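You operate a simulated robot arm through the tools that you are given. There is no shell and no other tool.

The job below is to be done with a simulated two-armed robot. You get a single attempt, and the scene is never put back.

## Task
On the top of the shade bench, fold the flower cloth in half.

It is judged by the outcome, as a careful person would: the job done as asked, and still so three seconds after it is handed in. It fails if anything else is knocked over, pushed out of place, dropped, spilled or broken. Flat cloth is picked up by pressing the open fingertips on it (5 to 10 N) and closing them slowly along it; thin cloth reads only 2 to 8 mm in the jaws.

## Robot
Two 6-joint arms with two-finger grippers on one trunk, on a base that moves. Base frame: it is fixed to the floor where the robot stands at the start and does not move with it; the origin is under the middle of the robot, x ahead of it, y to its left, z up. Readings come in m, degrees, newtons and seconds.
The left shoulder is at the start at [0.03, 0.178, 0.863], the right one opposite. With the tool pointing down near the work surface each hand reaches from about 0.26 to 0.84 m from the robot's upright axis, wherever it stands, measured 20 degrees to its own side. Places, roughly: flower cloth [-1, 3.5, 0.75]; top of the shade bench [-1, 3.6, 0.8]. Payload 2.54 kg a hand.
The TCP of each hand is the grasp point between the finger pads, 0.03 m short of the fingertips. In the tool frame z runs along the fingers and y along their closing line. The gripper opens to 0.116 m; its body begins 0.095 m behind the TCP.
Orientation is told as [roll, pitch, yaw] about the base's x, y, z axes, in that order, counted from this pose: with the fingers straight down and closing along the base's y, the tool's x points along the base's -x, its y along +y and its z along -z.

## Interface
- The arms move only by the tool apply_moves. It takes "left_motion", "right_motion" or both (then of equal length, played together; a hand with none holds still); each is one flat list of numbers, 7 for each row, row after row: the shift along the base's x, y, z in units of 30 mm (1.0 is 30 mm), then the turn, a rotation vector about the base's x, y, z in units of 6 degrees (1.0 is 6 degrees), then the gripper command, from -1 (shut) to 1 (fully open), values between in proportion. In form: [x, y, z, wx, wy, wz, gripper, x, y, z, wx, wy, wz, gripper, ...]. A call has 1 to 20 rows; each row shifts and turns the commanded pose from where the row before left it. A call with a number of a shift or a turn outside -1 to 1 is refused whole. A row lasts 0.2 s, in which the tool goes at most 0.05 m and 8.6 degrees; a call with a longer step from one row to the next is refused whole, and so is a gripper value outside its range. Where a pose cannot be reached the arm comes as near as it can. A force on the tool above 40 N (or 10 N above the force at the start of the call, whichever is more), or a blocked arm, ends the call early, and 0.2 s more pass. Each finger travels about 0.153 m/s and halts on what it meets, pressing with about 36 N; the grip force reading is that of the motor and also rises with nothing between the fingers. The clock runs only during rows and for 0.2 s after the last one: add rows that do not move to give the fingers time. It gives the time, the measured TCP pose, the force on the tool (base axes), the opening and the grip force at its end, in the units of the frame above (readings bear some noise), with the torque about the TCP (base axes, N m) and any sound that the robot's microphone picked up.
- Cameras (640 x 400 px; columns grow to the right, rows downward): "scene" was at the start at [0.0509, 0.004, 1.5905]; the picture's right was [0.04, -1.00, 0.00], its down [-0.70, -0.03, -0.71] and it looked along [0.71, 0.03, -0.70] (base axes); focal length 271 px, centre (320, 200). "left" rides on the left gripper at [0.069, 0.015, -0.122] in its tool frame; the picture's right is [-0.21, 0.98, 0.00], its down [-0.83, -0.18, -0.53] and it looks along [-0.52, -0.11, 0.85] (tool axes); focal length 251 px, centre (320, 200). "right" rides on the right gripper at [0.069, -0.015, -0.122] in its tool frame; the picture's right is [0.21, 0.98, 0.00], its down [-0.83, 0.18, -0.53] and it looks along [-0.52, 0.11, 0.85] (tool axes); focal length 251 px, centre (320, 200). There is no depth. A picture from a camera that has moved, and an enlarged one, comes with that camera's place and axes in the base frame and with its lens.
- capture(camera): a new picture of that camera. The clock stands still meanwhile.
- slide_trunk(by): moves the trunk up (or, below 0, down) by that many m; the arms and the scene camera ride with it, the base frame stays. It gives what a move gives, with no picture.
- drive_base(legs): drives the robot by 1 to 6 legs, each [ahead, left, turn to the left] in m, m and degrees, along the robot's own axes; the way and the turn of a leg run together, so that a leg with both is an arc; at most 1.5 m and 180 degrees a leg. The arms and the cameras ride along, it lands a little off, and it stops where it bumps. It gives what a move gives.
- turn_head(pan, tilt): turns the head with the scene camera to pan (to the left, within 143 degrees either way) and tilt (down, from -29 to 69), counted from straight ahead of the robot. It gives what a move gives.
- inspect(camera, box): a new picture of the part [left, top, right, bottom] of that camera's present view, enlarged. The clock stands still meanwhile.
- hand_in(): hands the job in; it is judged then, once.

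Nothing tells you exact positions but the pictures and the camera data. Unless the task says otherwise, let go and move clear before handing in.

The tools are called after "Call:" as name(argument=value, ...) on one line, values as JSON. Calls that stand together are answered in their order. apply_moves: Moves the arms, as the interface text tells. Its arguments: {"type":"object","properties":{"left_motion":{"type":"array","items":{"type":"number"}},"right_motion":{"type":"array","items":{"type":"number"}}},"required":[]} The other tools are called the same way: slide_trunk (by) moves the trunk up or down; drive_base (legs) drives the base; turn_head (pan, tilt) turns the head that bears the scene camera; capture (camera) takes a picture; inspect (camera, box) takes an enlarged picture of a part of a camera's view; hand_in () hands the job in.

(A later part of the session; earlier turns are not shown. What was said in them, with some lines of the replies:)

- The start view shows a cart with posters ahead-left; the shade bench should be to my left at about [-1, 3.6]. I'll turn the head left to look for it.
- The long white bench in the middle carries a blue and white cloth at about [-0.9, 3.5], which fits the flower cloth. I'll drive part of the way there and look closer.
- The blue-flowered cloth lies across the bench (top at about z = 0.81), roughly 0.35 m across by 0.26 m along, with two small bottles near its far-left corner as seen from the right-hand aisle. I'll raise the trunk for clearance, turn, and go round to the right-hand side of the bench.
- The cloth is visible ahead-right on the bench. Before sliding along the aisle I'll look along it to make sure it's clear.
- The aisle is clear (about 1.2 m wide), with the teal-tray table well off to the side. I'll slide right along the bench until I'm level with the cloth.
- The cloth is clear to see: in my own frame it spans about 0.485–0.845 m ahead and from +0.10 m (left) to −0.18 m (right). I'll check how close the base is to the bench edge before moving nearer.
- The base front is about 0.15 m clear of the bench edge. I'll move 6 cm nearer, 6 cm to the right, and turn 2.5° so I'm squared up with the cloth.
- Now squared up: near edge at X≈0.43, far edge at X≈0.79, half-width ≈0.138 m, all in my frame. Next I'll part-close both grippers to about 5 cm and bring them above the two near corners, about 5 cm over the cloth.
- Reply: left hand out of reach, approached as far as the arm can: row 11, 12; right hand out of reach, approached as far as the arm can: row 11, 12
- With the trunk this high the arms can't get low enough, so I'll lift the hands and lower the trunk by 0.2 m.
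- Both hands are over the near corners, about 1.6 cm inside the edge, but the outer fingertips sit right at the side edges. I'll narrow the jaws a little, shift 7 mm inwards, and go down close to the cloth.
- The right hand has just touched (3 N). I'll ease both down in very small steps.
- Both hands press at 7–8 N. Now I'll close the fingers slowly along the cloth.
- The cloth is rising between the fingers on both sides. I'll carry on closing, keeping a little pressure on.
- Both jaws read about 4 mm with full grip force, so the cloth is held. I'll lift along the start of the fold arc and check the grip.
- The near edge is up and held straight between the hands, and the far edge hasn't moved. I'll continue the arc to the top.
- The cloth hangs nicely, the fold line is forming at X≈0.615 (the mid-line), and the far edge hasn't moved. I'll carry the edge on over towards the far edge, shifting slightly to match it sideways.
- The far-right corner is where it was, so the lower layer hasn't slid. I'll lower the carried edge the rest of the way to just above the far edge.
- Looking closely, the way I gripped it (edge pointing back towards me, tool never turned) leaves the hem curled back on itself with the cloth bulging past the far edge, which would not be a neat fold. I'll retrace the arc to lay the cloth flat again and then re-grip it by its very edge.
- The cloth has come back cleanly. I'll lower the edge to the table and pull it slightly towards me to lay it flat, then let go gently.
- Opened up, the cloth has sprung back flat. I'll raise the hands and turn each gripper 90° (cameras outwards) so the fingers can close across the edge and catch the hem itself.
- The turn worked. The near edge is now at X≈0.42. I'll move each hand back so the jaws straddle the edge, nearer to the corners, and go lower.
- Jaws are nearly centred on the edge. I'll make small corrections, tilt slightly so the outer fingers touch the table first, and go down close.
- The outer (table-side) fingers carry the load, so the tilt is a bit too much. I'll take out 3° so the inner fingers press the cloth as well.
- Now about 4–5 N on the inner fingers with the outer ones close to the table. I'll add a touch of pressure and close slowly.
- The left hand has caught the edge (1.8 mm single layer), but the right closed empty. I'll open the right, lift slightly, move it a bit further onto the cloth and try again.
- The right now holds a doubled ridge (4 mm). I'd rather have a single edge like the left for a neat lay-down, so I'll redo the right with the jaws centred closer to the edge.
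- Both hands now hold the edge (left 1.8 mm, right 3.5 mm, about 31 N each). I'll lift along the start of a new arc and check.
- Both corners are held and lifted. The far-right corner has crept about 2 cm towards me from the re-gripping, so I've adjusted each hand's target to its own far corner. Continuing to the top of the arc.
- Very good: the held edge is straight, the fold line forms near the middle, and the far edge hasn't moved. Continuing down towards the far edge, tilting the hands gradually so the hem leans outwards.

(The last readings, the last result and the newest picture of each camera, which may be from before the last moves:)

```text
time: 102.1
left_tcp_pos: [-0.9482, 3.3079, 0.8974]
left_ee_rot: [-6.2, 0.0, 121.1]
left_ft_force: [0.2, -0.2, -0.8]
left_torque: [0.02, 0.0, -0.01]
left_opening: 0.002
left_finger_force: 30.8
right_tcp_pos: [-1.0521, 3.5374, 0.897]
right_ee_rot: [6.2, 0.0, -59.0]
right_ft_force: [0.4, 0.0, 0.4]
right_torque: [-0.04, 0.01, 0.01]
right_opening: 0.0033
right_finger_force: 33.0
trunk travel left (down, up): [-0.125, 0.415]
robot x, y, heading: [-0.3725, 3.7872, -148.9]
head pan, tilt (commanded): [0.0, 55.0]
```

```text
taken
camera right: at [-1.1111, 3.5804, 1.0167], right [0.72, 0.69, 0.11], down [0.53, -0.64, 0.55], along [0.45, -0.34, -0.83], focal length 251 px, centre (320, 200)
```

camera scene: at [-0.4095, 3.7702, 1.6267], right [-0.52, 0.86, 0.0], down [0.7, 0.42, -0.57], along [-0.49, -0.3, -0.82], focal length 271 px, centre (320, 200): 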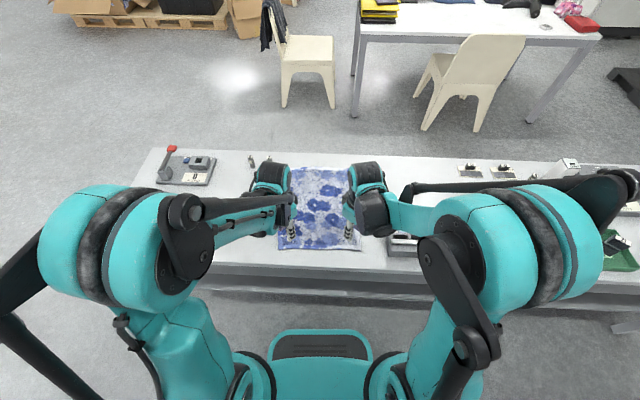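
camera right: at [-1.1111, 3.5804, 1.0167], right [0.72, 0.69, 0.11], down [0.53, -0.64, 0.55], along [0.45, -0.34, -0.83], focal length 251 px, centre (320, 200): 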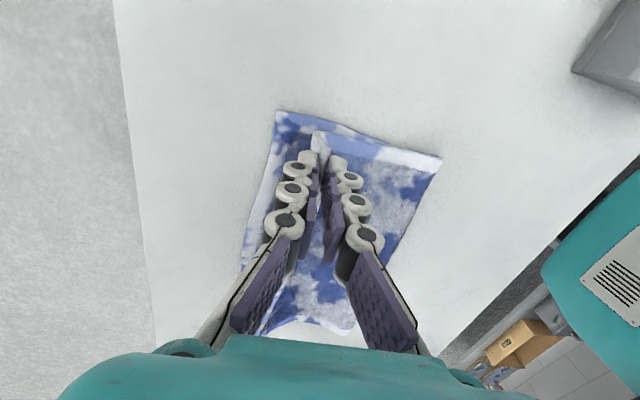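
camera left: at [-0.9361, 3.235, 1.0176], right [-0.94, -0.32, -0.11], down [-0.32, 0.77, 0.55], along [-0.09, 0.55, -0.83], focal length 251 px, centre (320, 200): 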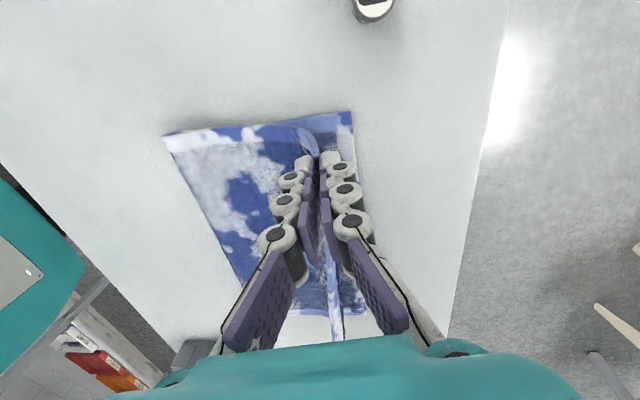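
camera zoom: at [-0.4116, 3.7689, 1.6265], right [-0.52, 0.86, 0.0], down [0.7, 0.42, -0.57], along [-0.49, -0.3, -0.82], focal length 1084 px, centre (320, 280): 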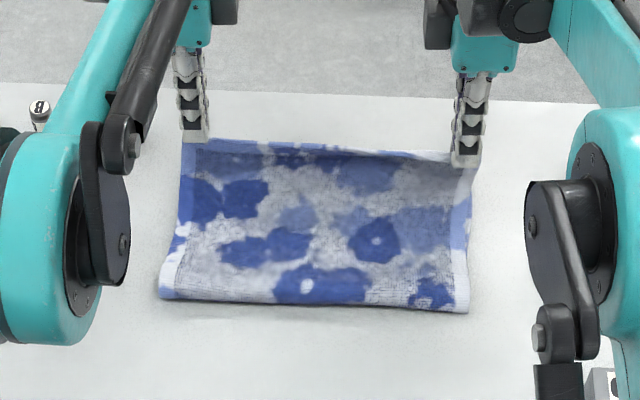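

Coming down nicely, with the far edge showing just beyond the fingers. I'll lower the last few centimetres to just above the lower layer.

Call:
apply_moves(left_motion=[-0.214, -0.129, -0.578, 0.112, -0.1855, 0, -1, -0.128, -0.0775, -0.578, 0.112, -0.1855, 0, -1, -0.071, -0.043, -0.578, 0.112, -0.1855, 0, -1, 0, 0, 0, 0, 0, 0, -1], right_motion=[-0.1456, -0.0878, -0.578, 0.112, -0.1855, 0, -1, -0.0942, -0.0568, -0.578, 0.112, -0.1855, 0, -1, -0.0454, -0.0274, -0.578, 0.112, -0.1855, 0, -1, 0, 0, 0, 0, 0, 0, -1])

Call:
inspect(camera="scene", box=[240, 130, 400, 230])

Call:
inspect(camera="left", box=[200, 60, 440, 210])

Call:
inspect(camera="right", box=[200, 60, 440, 210])

```text
time: 103.1
left_tcp_pos: [-0.9569, 3.3034, 0.8461]
left_ee_rot: [-10.0, 0.0, 121.1]
left_ft_force: [-0.6, 1.4, 0.0]
left_torque: [-0.04, 0.09, 0.04]
left_opening: 0.0015
left_finger_force: 31.2
right_tcp_pos: [-1.0581, 3.5322, 0.8465]
right_ee_rot: [10.0, 0.1, -58.9]
right_ft_force: [0.2, -0.5, 1.7]
right_torque: [-0.02, 0.05, -0.01]
right_opening: 0.0035
right_finger_force: 31.7
trunk travel left (down, up): [-0.125, 0.415]
robot x, y, heading: [-0.373, 3.7904, -148.9]
head pan, tilt (commanded): [0.0, 55.0]
```

```text
4.00 times, centred on (320, 180) of scene
camera zoom: at [-0.4088, 3.7706, 1.6268], right [-0.52, 0.86, 0.0], down [0.7, 0.42, -0.57], along [-0.49, -0.3, -0.82], focal length 1084 px, centre (320, 280)
```

zoom: 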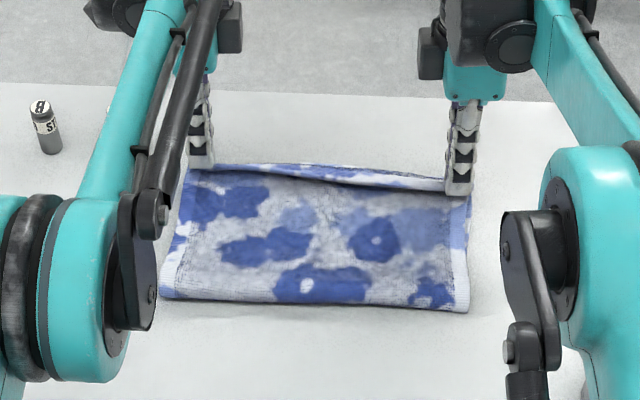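

```text
2.67 times, centred on (320, 135) of left
camera zoom: at [-0.9531, 3.2245, 0.9651], right [-0.93, -0.31, -0.17], down [-0.35, 0.75, 0.56], along [-0.05, 0.58, -0.81], focal length 670 px, centre (320, 373)
```

zoom: 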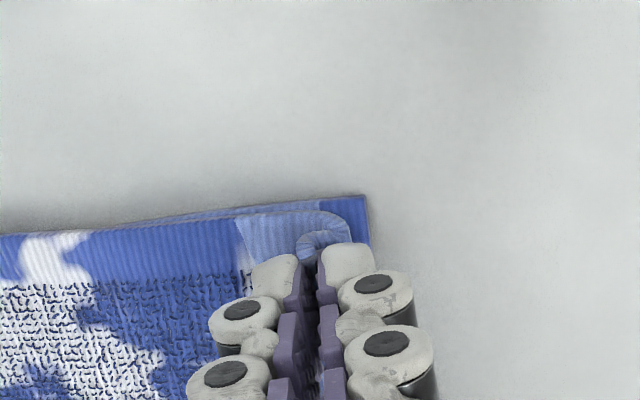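

```text
2.67 times, centred on (320, 135) of right
camera zoom: at [-1.1245, 3.572, 0.9647], right [0.71, 0.68, 0.17], down [0.5, -0.66, 0.56], along [0.49, -0.31, -0.81], focal length 670 px, centre (320, 373)
```

zoom: 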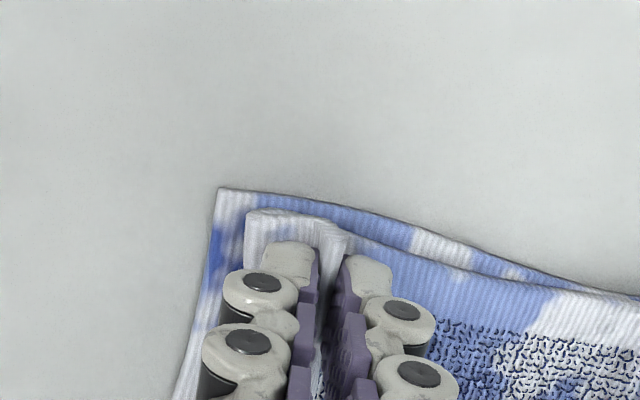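

The cloth loops round the front fingers, and measured from the fold line the upper layer would overshoot the lower by 2–4 cm. I'll back off up the arc so the fold line rolls back, then come down again about 3.5 cm nearer.

Call:
apply_moves(left_motion=[0.3, 0.18, 0.9, 0, 0, 0, -1, 0.4067, 0.2453, 0.8, 0, 0, 0, -1, 0.4067, 0.2453, 0.7, 0, 0, 0, -1, 0.4067, 0.2453, 0.5, 0, 0, 0, -1, 0.4067, 0.2453, 0.3, 0, 0, 0, -1], right_motion=[0.3, 0.18, 0.9, 0, 0, 0, -1, 0.4067, 0.2453, 0.8, 0, 0, 0, -1, 0.4067, 0.2453, 0.7, 0, 0, 0, -1, 0.4067, 0.2453, 0.5, 0, 0, 0, -1, 0.4067, 0.2453, 0.3, 0, 0, 0, -1])

Call:
inspect(camera="scene", box=[240, 130, 400, 230])

Call:
capture(camera="left")

Call:
capture(camera="right")

```text
time: 104.3
left_tcp_pos: [-0.9007, 3.3387, 0.944]
left_ee_rot: [-10.0, -0.1, 121.1]
left_ft_force: [0.8, 0.5, -0.3]
left_torque: [0.0, 0.08, 0.02]
left_opening: 0.0016
left_finger_force: 31.6
right_tcp_pos: [-0.999, 3.5677, 0.9443]
right_ee_rot: [9.8, 0.0, -58.9]
right_ft_force: [0.4, -1.2, 0.7]
right_torque: [-0.05, 0.06, 0.02]
right_opening: 0.0036
right_finger_force: 33.4
trunk travel left (down, up): [-0.125, 0.415]
robot x, y, heading: [-0.3715, 3.7885, -148.8]
head pan, tilt (commanded): [0.0, 55.0]
```

```text
4.00 times, centred on (320, 180) of scene
camera zoom: at [-0.4084, 3.7709, 1.6267], right [-0.52, 0.86, 0.0], down [0.7, 0.42, -0.57], along [-0.49, -0.3, -0.82], focal length 1084 px, centre (320, 280)
```

zoom: 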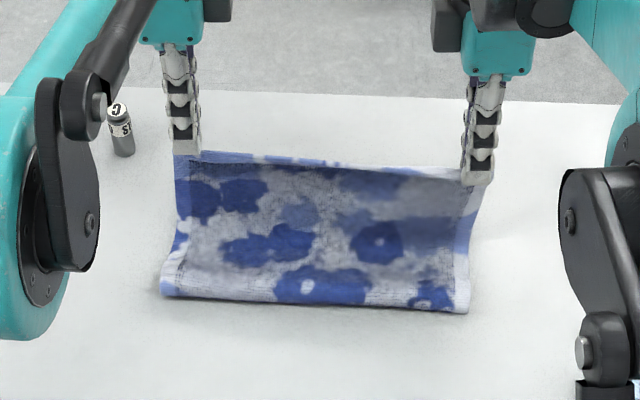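

```text
taken
camera left: at [-0.895, 3.2601, 1.0617], right [-0.93, -0.31, -0.17], down [-0.35, 0.75, 0.56], along [-0.05, 0.58, -0.81], focal length 251 px, centre (320, 200)
```

left: 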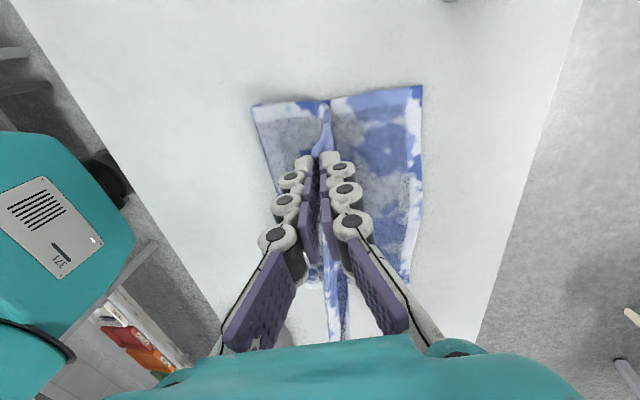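

```text
taken
camera right: at [-1.0662, 3.6074, 1.0609], right [0.71, 0.68, 0.17], down [0.5, -0.66, 0.56], along [0.49, -0.31, -0.81], focal length 251 px, centre (320, 200)
```

right: 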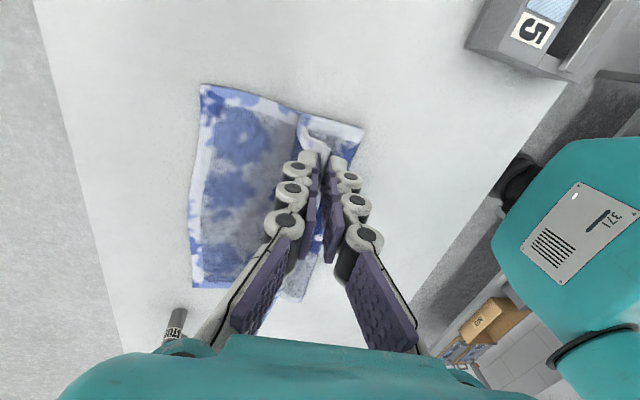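

Call:
apply_moves(left_motion=[0.6065, 0.3658, 0.35, 0, 0, 0, -1, 0.6065, 0.3658, 0.25, 0, 0, 0, -1, 0.6065, 0.3658, 0.15, 0, 0, 0, -1, 0.6065, 0.3658, 0, 0, 0, 0, -1], right_motion=[0.6065, 0.3658, 0.35, 0, 0, 0, -1, 0.6065, 0.3658, 0.25, 0, 0, 0, -1, 0.6065, 0.3658, 0.15, 0, 0, 0, -1, 0.6065, 0.3658, 0, 0, 0, 0, -1])

Call:
inspect(camera="scene", box=[240, 130, 400, 230])

```text
time: 105.3
left_tcp_pos: [-0.8262, 3.382, 0.9653]
left_ee_rot: [-10.0, 0.0, 121.1]
left_ft_force: [-0.8, 0.8, -0.8]
left_torque: [0.02, 0.05, -0.02]
left_opening: 0.0016
left_finger_force: 31.1
right_tcp_pos: [-0.9268, 3.6123, 0.9651]
right_ee_rot: [9.9, 0.0, -58.9]
right_ft_force: [0.1, -0.5, -0.1]
right_torque: [-0.06, 0.06, 0.04]
right_opening: 0.0037
right_finger_force: 32.4
trunk travel left (down, up): [-0.125, 0.415]
robot x, y, heading: [-0.375, 3.7918, -149.0]
head pan, tilt (commanded): [0.0, 55.0]
```

```text
4.00 times, centred on (320, 180) of scene
camera zoom: at [-0.4087, 3.7707, 1.6267], right [-0.52, 0.86, 0.0], down [0.7, 0.42, -0.57], along [-0.49, -0.3, -0.82], focal length 1084 px, centre (320, 280)
```

zoom: 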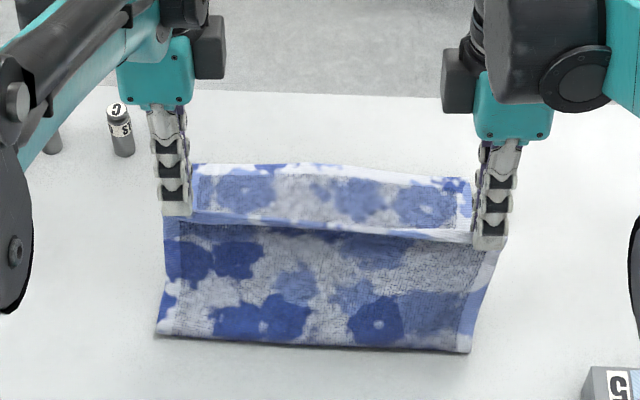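

The fold line has rolled back to about X = 0.55. I'll re-lay the edge on a tighter arc, ending about 3.5 cm nearer than before.

Call:
apply_moves(left_motion=[-0.5412, -0.3264, -0.0488, 0, 0, 0, -1, -0.5279, -0.3184, -0.1453, 0, 0, 0, -1, -0.5015, -0.3025, -0.2382, 0, 0, 0, -1, -0.4629, -0.2792, -0.3253, 0, 0, 0, -1, -0.4128, -0.249, -0.4043, 0, 0, 0, -1, -0.3525, -0.2126, -0.4733, 0, 0, 0, -1, -0.2836, -0.1711, -0.5308, 0, 0, 0, -1, -0.2077, -0.1253, -0.5751, 0, 0, 0, -1, -0.1267, -0.0764, -0.6053, 0, 0, 0, -1, -0.0426, -0.0257, -0.6206, 0, 0, 0, -1], right_motion=[-0.5268, -0.3178, -0.0488, 0, 0, 0, -1, -0.5139, -0.31, -0.1453, 0, 0, 0, -1, -0.4883, -0.2945, -0.2382, 0, 0, 0, -1, -0.4506, -0.2718, -0.3253, 0, 0, 0, -1, -0.4019, -0.2424, -0.4043, 0, 0, 0, -1, -0.3432, -0.207, -0.4733, 0, 0, 0, -1, -0.2762, -0.1666, -0.5308, 0, 0, 0, -1, -0.2023, -0.122, -0.5751, 0, 0, 0, -1, -0.1234, -0.0744, -0.6053, 0, 0, 0, -1, -0.0414, -0.025, -0.6206, 0, 0, 0, -1])

Call:
inspect(camera="scene", box=[240, 130, 400, 230])

Call:
inspect(camera="left", box=[200, 60, 440, 210])

Call:
inspect(camera="right", box=[200, 60, 440, 210])

```text
time: 107.5
left_tcp_pos: [-0.9332, 3.3181, 0.8458]
left_ee_rot: [-10.0, 0.0, 121.1]
left_ft_force: [0.7, 0.7, 0.5]
left_torque: [-0.01, 0.0, 0.02]
left_opening: 0.0019
left_finger_force: 31.3
right_tcp_pos: [-1.0295, 3.5498, 0.8461]
right_ee_rot: [10.1, 0.1, -58.9]
right_ft_force: [0.7, -0.3, -0.9]
right_torque: [-0.06, 0.01, 0.02]
right_opening: 0.0039
right_finger_force: 32.9
trunk travel left (down, up): [-0.125, 0.415]
robot x, y, heading: [-0.3732, 3.7914, -148.8]
head pan, tilt (commanded): [0.0, 55.0]
```

```text
4.00 times, centred on (320, 180) of scene
camera zoom: at [-0.4103, 3.7697, 1.6266], right [-0.52, 0.86, 0.0], down [0.7, 0.42, -0.57], along [-0.49, -0.3, -0.82], focal length 1084 px, centre (320, 280)
```

zoom: 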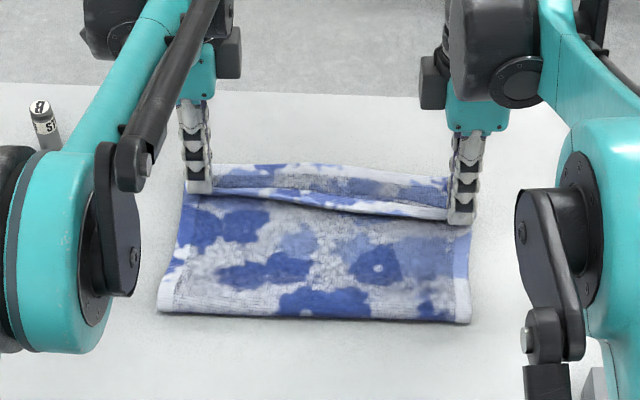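

```text
2.67 times, centred on (320, 135) of left
camera zoom: at [-0.9279, 3.2401, 0.9634], right [-0.93, -0.31, -0.17], down [-0.35, 0.75, 0.56], along [-0.05, 0.58, -0.81], focal length 670 px, centre (320, 373)
```

zoom: 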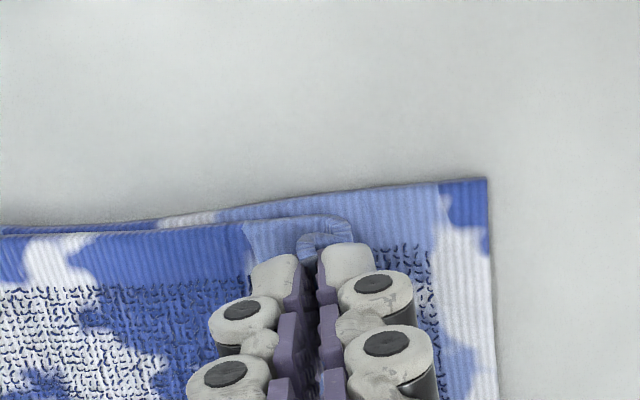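

```text
2.67 times, centred on (320, 135) of right
camera zoom: at [-1.0956, 3.5894, 0.9634], right [0.71, 0.68, 0.17], down [0.5, -0.66, 0.56], along [0.49, -0.31, -0.81], focal length 670 px, centre (320, 373)
```

zoom: 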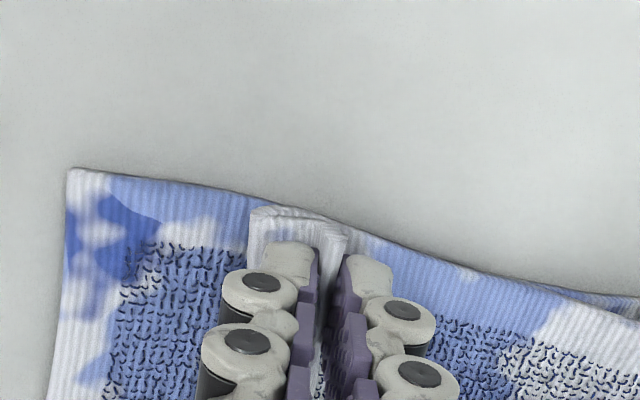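

The upper layer now looks balanced (fold line at about X = 0.58/0.57, lower layer about half the cloth). I'll nudge the left hand 8 mm forward, lower slightly and open the fingers gently to let the hem go.

Call:
apply_moves(left_motion=[-0.228, -0.138, -0.1, 0, 0, 0, -1, 0, 0, 0, 0, 0, 0, -0.9, 0, 0, 0, 0, 0, 0, -0.8, 0, 0, 0, 0, 0, 0, -0.65, 0, 0, 0, 0, 0, 0, -0.5, 0, 0, 0, 0, 0, 0, -0.5], right_motion=[0, 0, -0.1, 0, 0, 0, -1, 0, 0, 0, 0, 0, 0, -0.9, 0, 0, 0, 0, 0, 0, -0.8, 0, 0, 0, 0, 0, 0, -0.65, 0, 0, 0, 0, 0, 0, -0.5, 0, 0, 0, 0, 0, 0, -0.5])

Call:
inspect(camera="scene", box=[240, 130, 400, 230])

Call:
inspect(camera="left", box=[200, 60, 440, 210])

Call:
inspect(camera="right", box=[200, 60, 440, 210])

```text
time: 108.9
left_tcp_pos: [-0.9393, 3.3134, 0.8425]
left_ee_rot: [-10.0, 0.1, 121.2]
left_ft_force: [-0.1, -0.1, 0.5]
left_torque: [0.02, 0.01, 0.01]
left_opening: 0.029
left_finger_force: 0.1
right_tcp_pos: [-1.0293, 3.5496, 0.8433]
right_ee_rot: [10.0, -0.1, -58.9]
right_ft_force: [0.3, -0.4, 1.0]
right_torque: [0.01, 0.0, -0.03]
right_opening: 0.0287
right_finger_force: 0.0
trunk travel left (down, up): [-0.125, 0.415]
robot x, y, heading: [-0.3701, 3.7923, -148.8]
head pan, tilt (commanded): [0.0, 55.0]
```

```text
4.00 times, centred on (320, 180) of scene
camera zoom: at [-0.4095, 3.7701, 1.6267], right [-0.52, 0.86, 0.0], down [0.7, 0.42, -0.57], along [-0.49, -0.3, -0.82], focal length 1084 px, centre (320, 280)
```

zoom: 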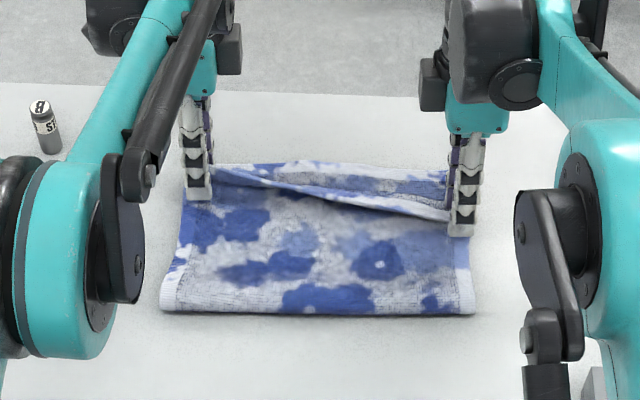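

```text
2.67 times, centred on (320, 135) of left
camera zoom: at [-0.9341, 3.2363, 0.9607], right [-0.93, -0.31, -0.17], down [-0.35, 0.75, 0.56], along [-0.05, 0.58, -0.81], focal length 670 px, centre (320, 373)
```

zoom: 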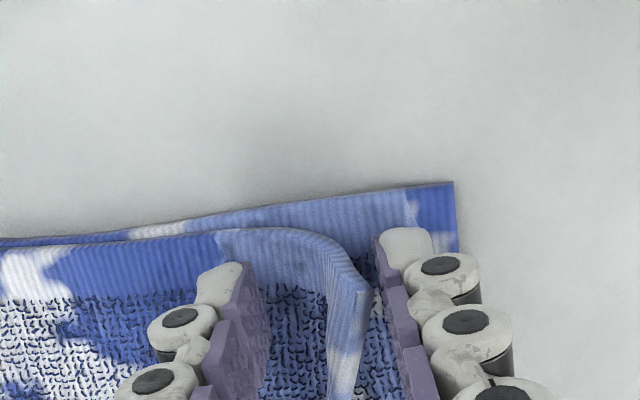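

```text
2.67 times, centred on (320, 135) of right
camera zoom: at [-1.0954, 3.5895, 0.9611], right [0.71, 0.68, 0.17], down [0.5, -0.66, 0.56], along [0.49, -0.31, -0.81], focal length 670 px, centre (320, 373)
```

zoom: 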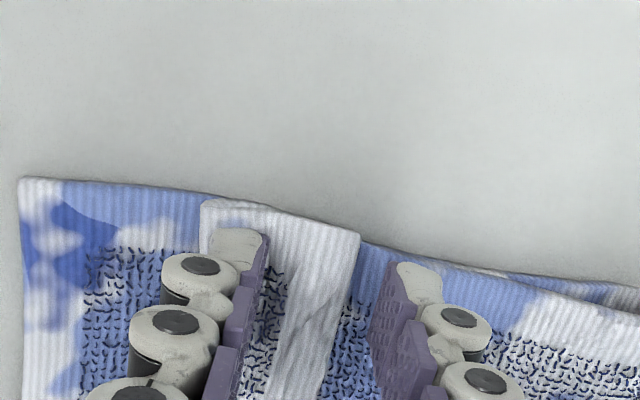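

The left corner has unrolled, but the right corner's hem is still folded back by a few centimetres. I'll lift the hands clear and look at how the cloth settles.

Call:
apply_moves(left_motion=[0, 0, 0.5, 0, 0, 0, -0.5, 0, 0, 0.8, 0, 0, 0, -0.5, 0, 0, 0.9, 0, 0, 0, -0.5, 0.3, 0.18, 0.9, 0, 0, 0, -0.5, 0.6, 0.36, 0.5, 0, 0, 0, -0.5, 0.6, 0.36, 0.5, 0, 0, 0, -0.5], right_motion=[0, 0, 0.5, 0, 0, 0, -0.5, 0, 0, 0.8, 0, 0, 0, -0.5, 0, 0, 0.9, 0, 0, 0, -0.5, 0.3, 0.18, 0.9, 0, 0, 0, -0.5, 0.6, 0.36, 0.5, 0, 0, 0, -0.5, 0.6, 0.36, 0.5, 0, 0, 0, -0.5])

Call:
inspect(camera="scene", box=[240, 130, 400, 230])

Call:
capture(camera="left")

Call:
capture(camera="right")

```text
time: 110.3
left_tcp_pos: [-0.8919, 3.3425, 0.9676]
left_ee_rot: [-9.8, 0.1, 121.2]
left_ft_force: [0.5, 0.4, 0.5]
left_torque: [-0.03, 0.02, -0.04]
left_opening: 0.0291
left_finger_force: 0.0
right_tcp_pos: [-0.983, 3.5782, 0.9679]
right_ee_rot: [9.9, 0.1, -58.9]
right_ft_force: [0.7, -0.4, 1.1]
right_torque: [-0.03, 0.01, -0.01]
right_opening: 0.0289
right_finger_force: 0.0
trunk travel left (down, up): [-0.125, 0.415]
robot x, y, heading: [-0.3727, 3.7905, -148.8]
head pan, tilt (commanded): [0.0, 55.0]
```

```text
4.00 times, centred on (320, 180) of scene
camera zoom: at [-0.4077, 3.7713, 1.6268], right [-0.52, 0.86, 0.0], down [0.7, 0.42, -0.57], along [-0.49, -0.3, -0.82], focal length 1084 px, centre (320, 280)
```

zoom: 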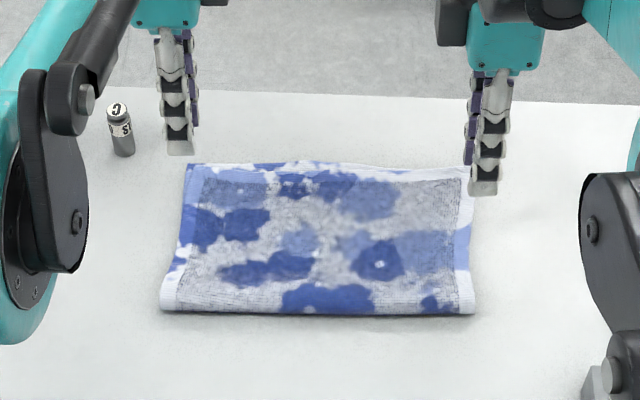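

```text
taken
camera left: at [-0.8869, 3.2646, 1.0857], right [-0.93, -0.31, -0.17], down [-0.35, 0.75, 0.56], along [-0.05, 0.58, -0.81], focal length 251 px, centre (320, 200)
```

left: 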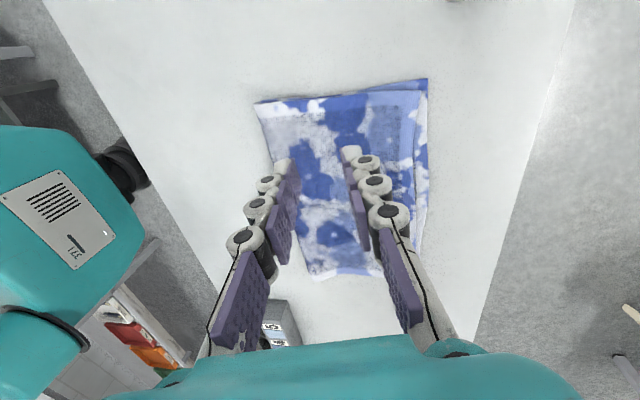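

```text
taken
camera right: at [-1.049, 3.6177, 1.0855], right [0.71, 0.68, 0.17], down [0.5, -0.66, 0.56], along [0.49, -0.31, -0.81], focal length 251 px, centre (320, 200)
```

right: 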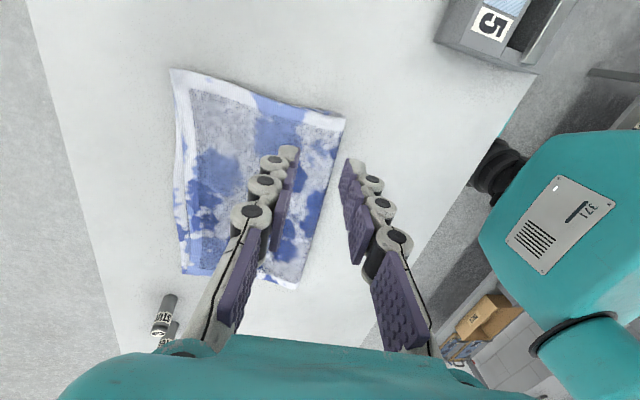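

Excellent: as the hands lifted, the hem sprang open and the upper layer now lies nearly exactly over the lower one. I'll move the hands further clear and inspect.

Call:
apply_moves(left_motion=[0.5, 0.3, 0.8, 0, 0, 0, -0.5, 0.7, 0.1, 0.8, 0, 0, 0, -0.5, 0.8, -0.1, 0.5, 0, 0, 0, -0.5, 0.9, -0.2, 0.2, 0, 0, 0, -0.5, 0.9, -0.2, 0, 0, 0, 0, -0.5, 0.9, -0.2, 0, 0, 0, 0, -0.5], right_motion=[0.5, 0.3, 0.8, 0, 0, 0, -0.5, 0.3, 0.6, 0.8, 0, 0, 0, -0.5, 0.3, 0.8, 0.5, 0, 0, 0, -0.5, 0.3, 0.9, 0.2, 0, 0, 0, -0.5, 0.3, 0.9, 0, 0, 0, 0, -0.5, 0.3, 0.9, 0, 0, 0, 0, -0.5])

Call:
capture(camera="scene")

Call:
inspect(camera="scene", box=[240, 140, 400, 240])

Call:
capture(camera="left")

Call:
capture(camera="right")

```text
time: 111.7
left_tcp_pos: [-0.7517, 3.3321, 1.0364]
left_ee_rot: [-9.9, 0.0, 121.0]
left_ft_force: [0.2, 0.5, -0.6]
left_torque: [0.03, -0.01, -0.01]
left_opening: 0.0291
left_finger_force: 0.0
right_tcp_pos: [-0.9238, 3.7105, 1.0361]
right_ee_rot: [9.8, 0.0, -59.0]
right_ft_force: [0.0, 0.5, -0.8]
right_torque: [-0.03, 0.03, -0.01]
right_opening: 0.0289
right_finger_force: 0.1
trunk travel left (down, up): [-0.125, 0.415]
robot x, y, heading: [-0.3732, 3.7912, -148.8]
head pan, tilt (commanded): [0.0, 55.0]
```

```text
taken
camera scene: at [-0.4082, 3.7709, 1.6267], right [-0.52, 0.86, 0.0], down [0.7, 0.42, -0.57], along [-0.49, -0.3, -0.82], focal length 271 px, centre (320, 200)
```

scene: 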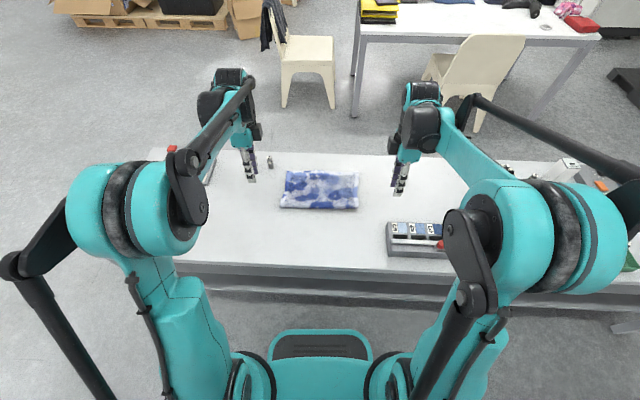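

```text
4.00 times, centred on (320, 190) of scene
camera zoom: at [-0.4082, 3.7709, 1.6267], right [-0.52, 0.86, 0.0], down [0.7, 0.42, -0.57], along [-0.49, -0.3, -0.82], focal length 1084 px, centre (320, 240)
```

zoom: 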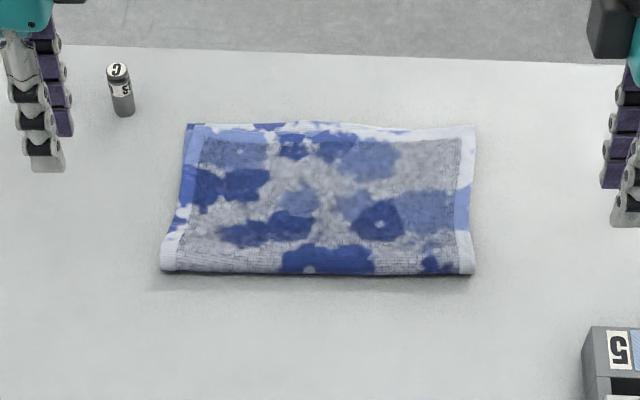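

```text
taken
camera left: at [-0.7466, 3.2547, 1.154], right [-0.93, -0.31, -0.17], down [-0.35, 0.75, 0.56], along [-0.05, 0.58, -0.81], focal length 251 px, centre (320, 200)
```

left: 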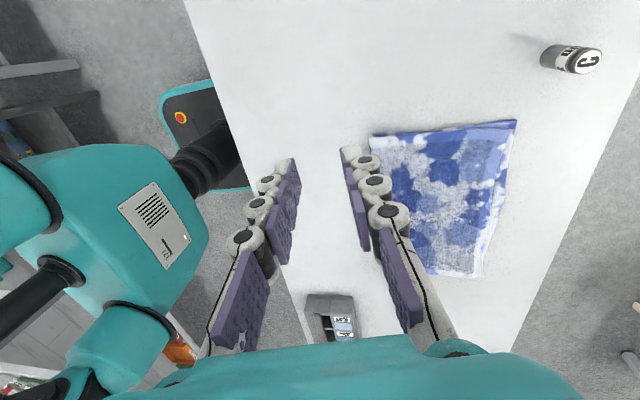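

```text
taken
camera right: at [-0.9897, 3.7506, 1.1527], right [0.71, 0.68, 0.17], down [0.5, -0.66, 0.56], along [0.49, -0.31, -0.81], focal length 251 px, centre (320, 200)
```

right: 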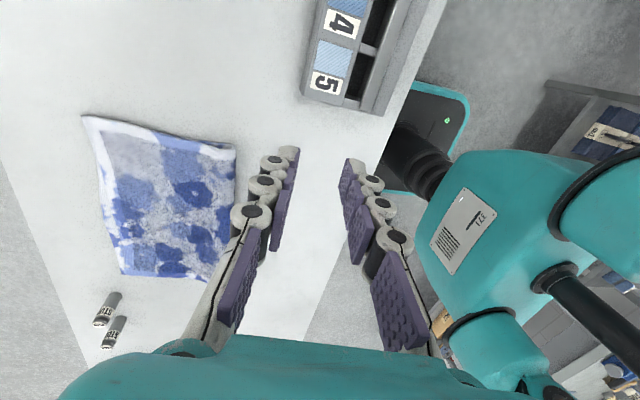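

The cloth is folded neatly with the far edges together. I'll zoom in closely to check the alignment and how flat it lies, and check the neighbouring objects.

Call:
inspect(camera="scene", box=[272, 160, 368, 220])

Call:
inspect(camera="left", box=[350, 100, 560, 290])

Call:
inspect(camera="right", box=[60, 100, 270, 290])

```text
6.67 times, centred on (320, 190) of scene
camera zoom: at [-0.4082, 3.7709, 1.6267], right [-0.52, 0.86, 0.0], down [0.7, 0.42, -0.57], along [-0.49, -0.3, -0.82], focal length 1807 px, centre (320, 267)
```

zoom: 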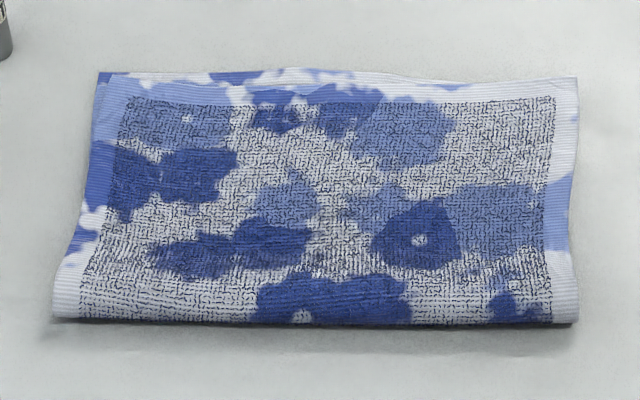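

```text
2.11 times, centred on (455, 195) of left
camera zoom: at [-0.7466, 3.2547, 1.154], right [-0.93, -0.31, -0.17], down [-0.35, 0.75, 0.56], along [-0.05, 0.58, -0.81], focal length 529 px, centre (36, 210)
```

zoom: 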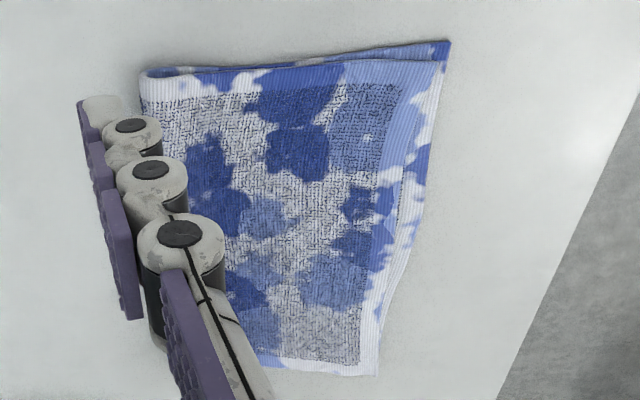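

```text
2.11 times, centred on (165, 195) of right
camera zoom: at [-0.9897, 3.7506, 1.1527], right [0.71, 0.68, 0.17], down [0.5, -0.66, 0.56], along [0.49, -0.31, -0.81], focal length 529 px, centre (646, 210)
```

zoom: 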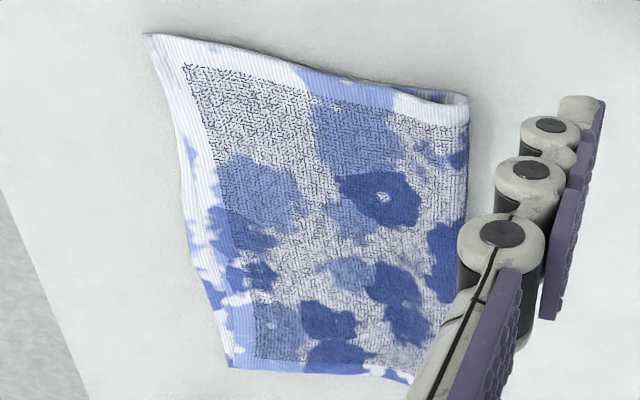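

The fold is neat, with layers matching to within about a centimetre all round. I'll pull the hands back clear of the bench and take one last look at the whole bench.

Call:
apply_moves(left_motion=[0.5, 0.1, 0.7, 0, 0, 0, -0.5, 0.7, 0.2, 0.7, 0, 0, 0, -0.5, 0.7, 0.2, 0.5, 0, 0, 0, -0.5, 0.7, 0.2, 0.2, 0, 0, 0, -0.5], right_motion=[0.3, 0.5, 0.7, 0, 0, 0, -0.5, 0.5, 0.6, 0.7, 0, 0, 0, -0.5, 0.5, 0.5, 0.5, 0, 0, 0, -0.5, 0.5, 0.5, 0.2, 0, 0, 0, -0.5])

Call:
capture(camera="scene")

Call:
inspect(camera="scene", box=[140, 130, 460, 330])

Call:
inspect(camera="scene", box=[272, 160, 368, 220])

```text
time: 112.7
left_tcp_pos: [-0.6734, 3.3548, 1.0987]
left_ee_rot: [-9.9, 0.0, 121.1]
left_ft_force: [0.0, -0.6, 0.5]
left_torque: [-0.02, 0.04, -0.01]
left_opening: 0.0288
left_finger_force: 0.0
right_tcp_pos: [-0.8687, 3.7734, 1.0985]
right_ee_rot: [9.9, 0.0, -58.9]
right_ft_force: [0.8, 0.1, 1.3]
right_torque: [-0.02, 0.05, -0.02]
right_opening: 0.0289
right_finger_force: 0.1
trunk travel left (down, up): [-0.125, 0.415]
robot x, y, heading: [-0.3769, 3.7912, -149.0]
head pan, tilt (commanded): [0.0, 55.0]
```

```text
taken
camera scene: at [-0.408, 3.771, 1.6267], right [-0.52, 0.86, 0.0], down [0.7, 0.42, -0.57], along [-0.49, -0.3, -0.82], focal length 271 px, centre (320, 200)
```

scene: 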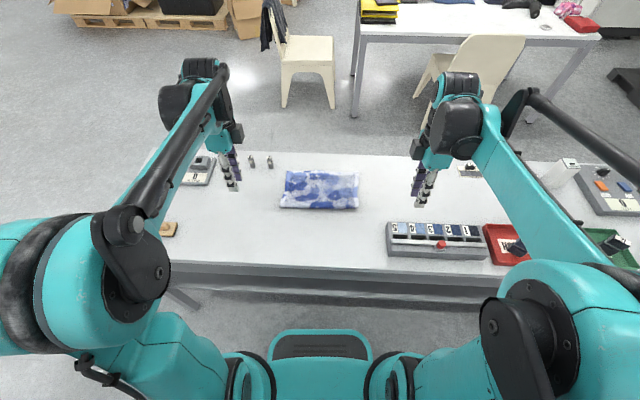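

```text
2.00 times, centred on (300, 230) of scene
camera zoom: at [-0.408, 3.771, 1.6267], right [-0.52, 0.86, 0.0], down [0.7, 0.42, -0.57], along [-0.49, -0.3, -0.82], focal length 542 px, centre (360, 140)
```

zoom: 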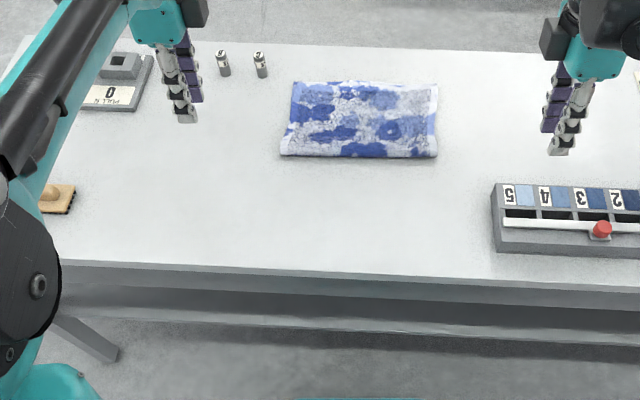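

```text
6.67 times, centred on (320, 190) of scene
camera zoom: at [-0.408, 3.771, 1.6267], right [-0.52, 0.86, 0.0], down [0.7, 0.42, -0.57], along [-0.49, -0.3, -0.82], focal length 1807 px, centre (320, 267)
```

zoom: 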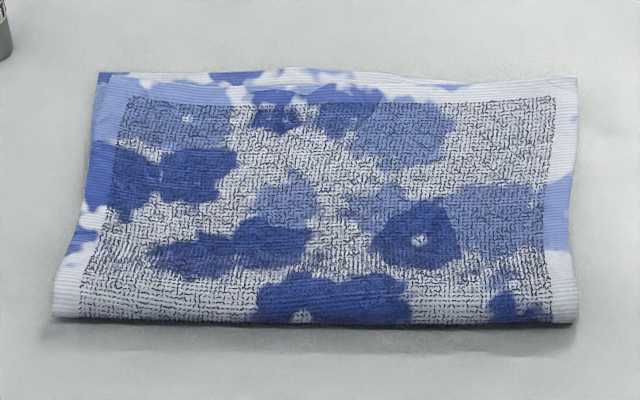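

The flower cloth lies folded in half on the bench, with its edges matching and holding still. The bottles, stamp tray, brush and press are all where they were, and both hands are clear. Handing in.

Call:
hand_in()

```text
The job is handed in.
```

The flower cloth is folded in half on top of the shade bench, and I've handed the job in. In the last pictures the two layers lined up to within about a centimetre all round, and the cloth was lying still.

The first lay-down curled the hem back, so I undid it and folded the cloth again. That left the cloth a few centimetres nearer the aisle side I worked from, and turned a few degrees from where it started. The fold line is slightly rounded because I did not press it flat.

In those pictures the bottles, stamp tray, brush and press were where they had been. Both hands were open and clear of the bench when I handed in.
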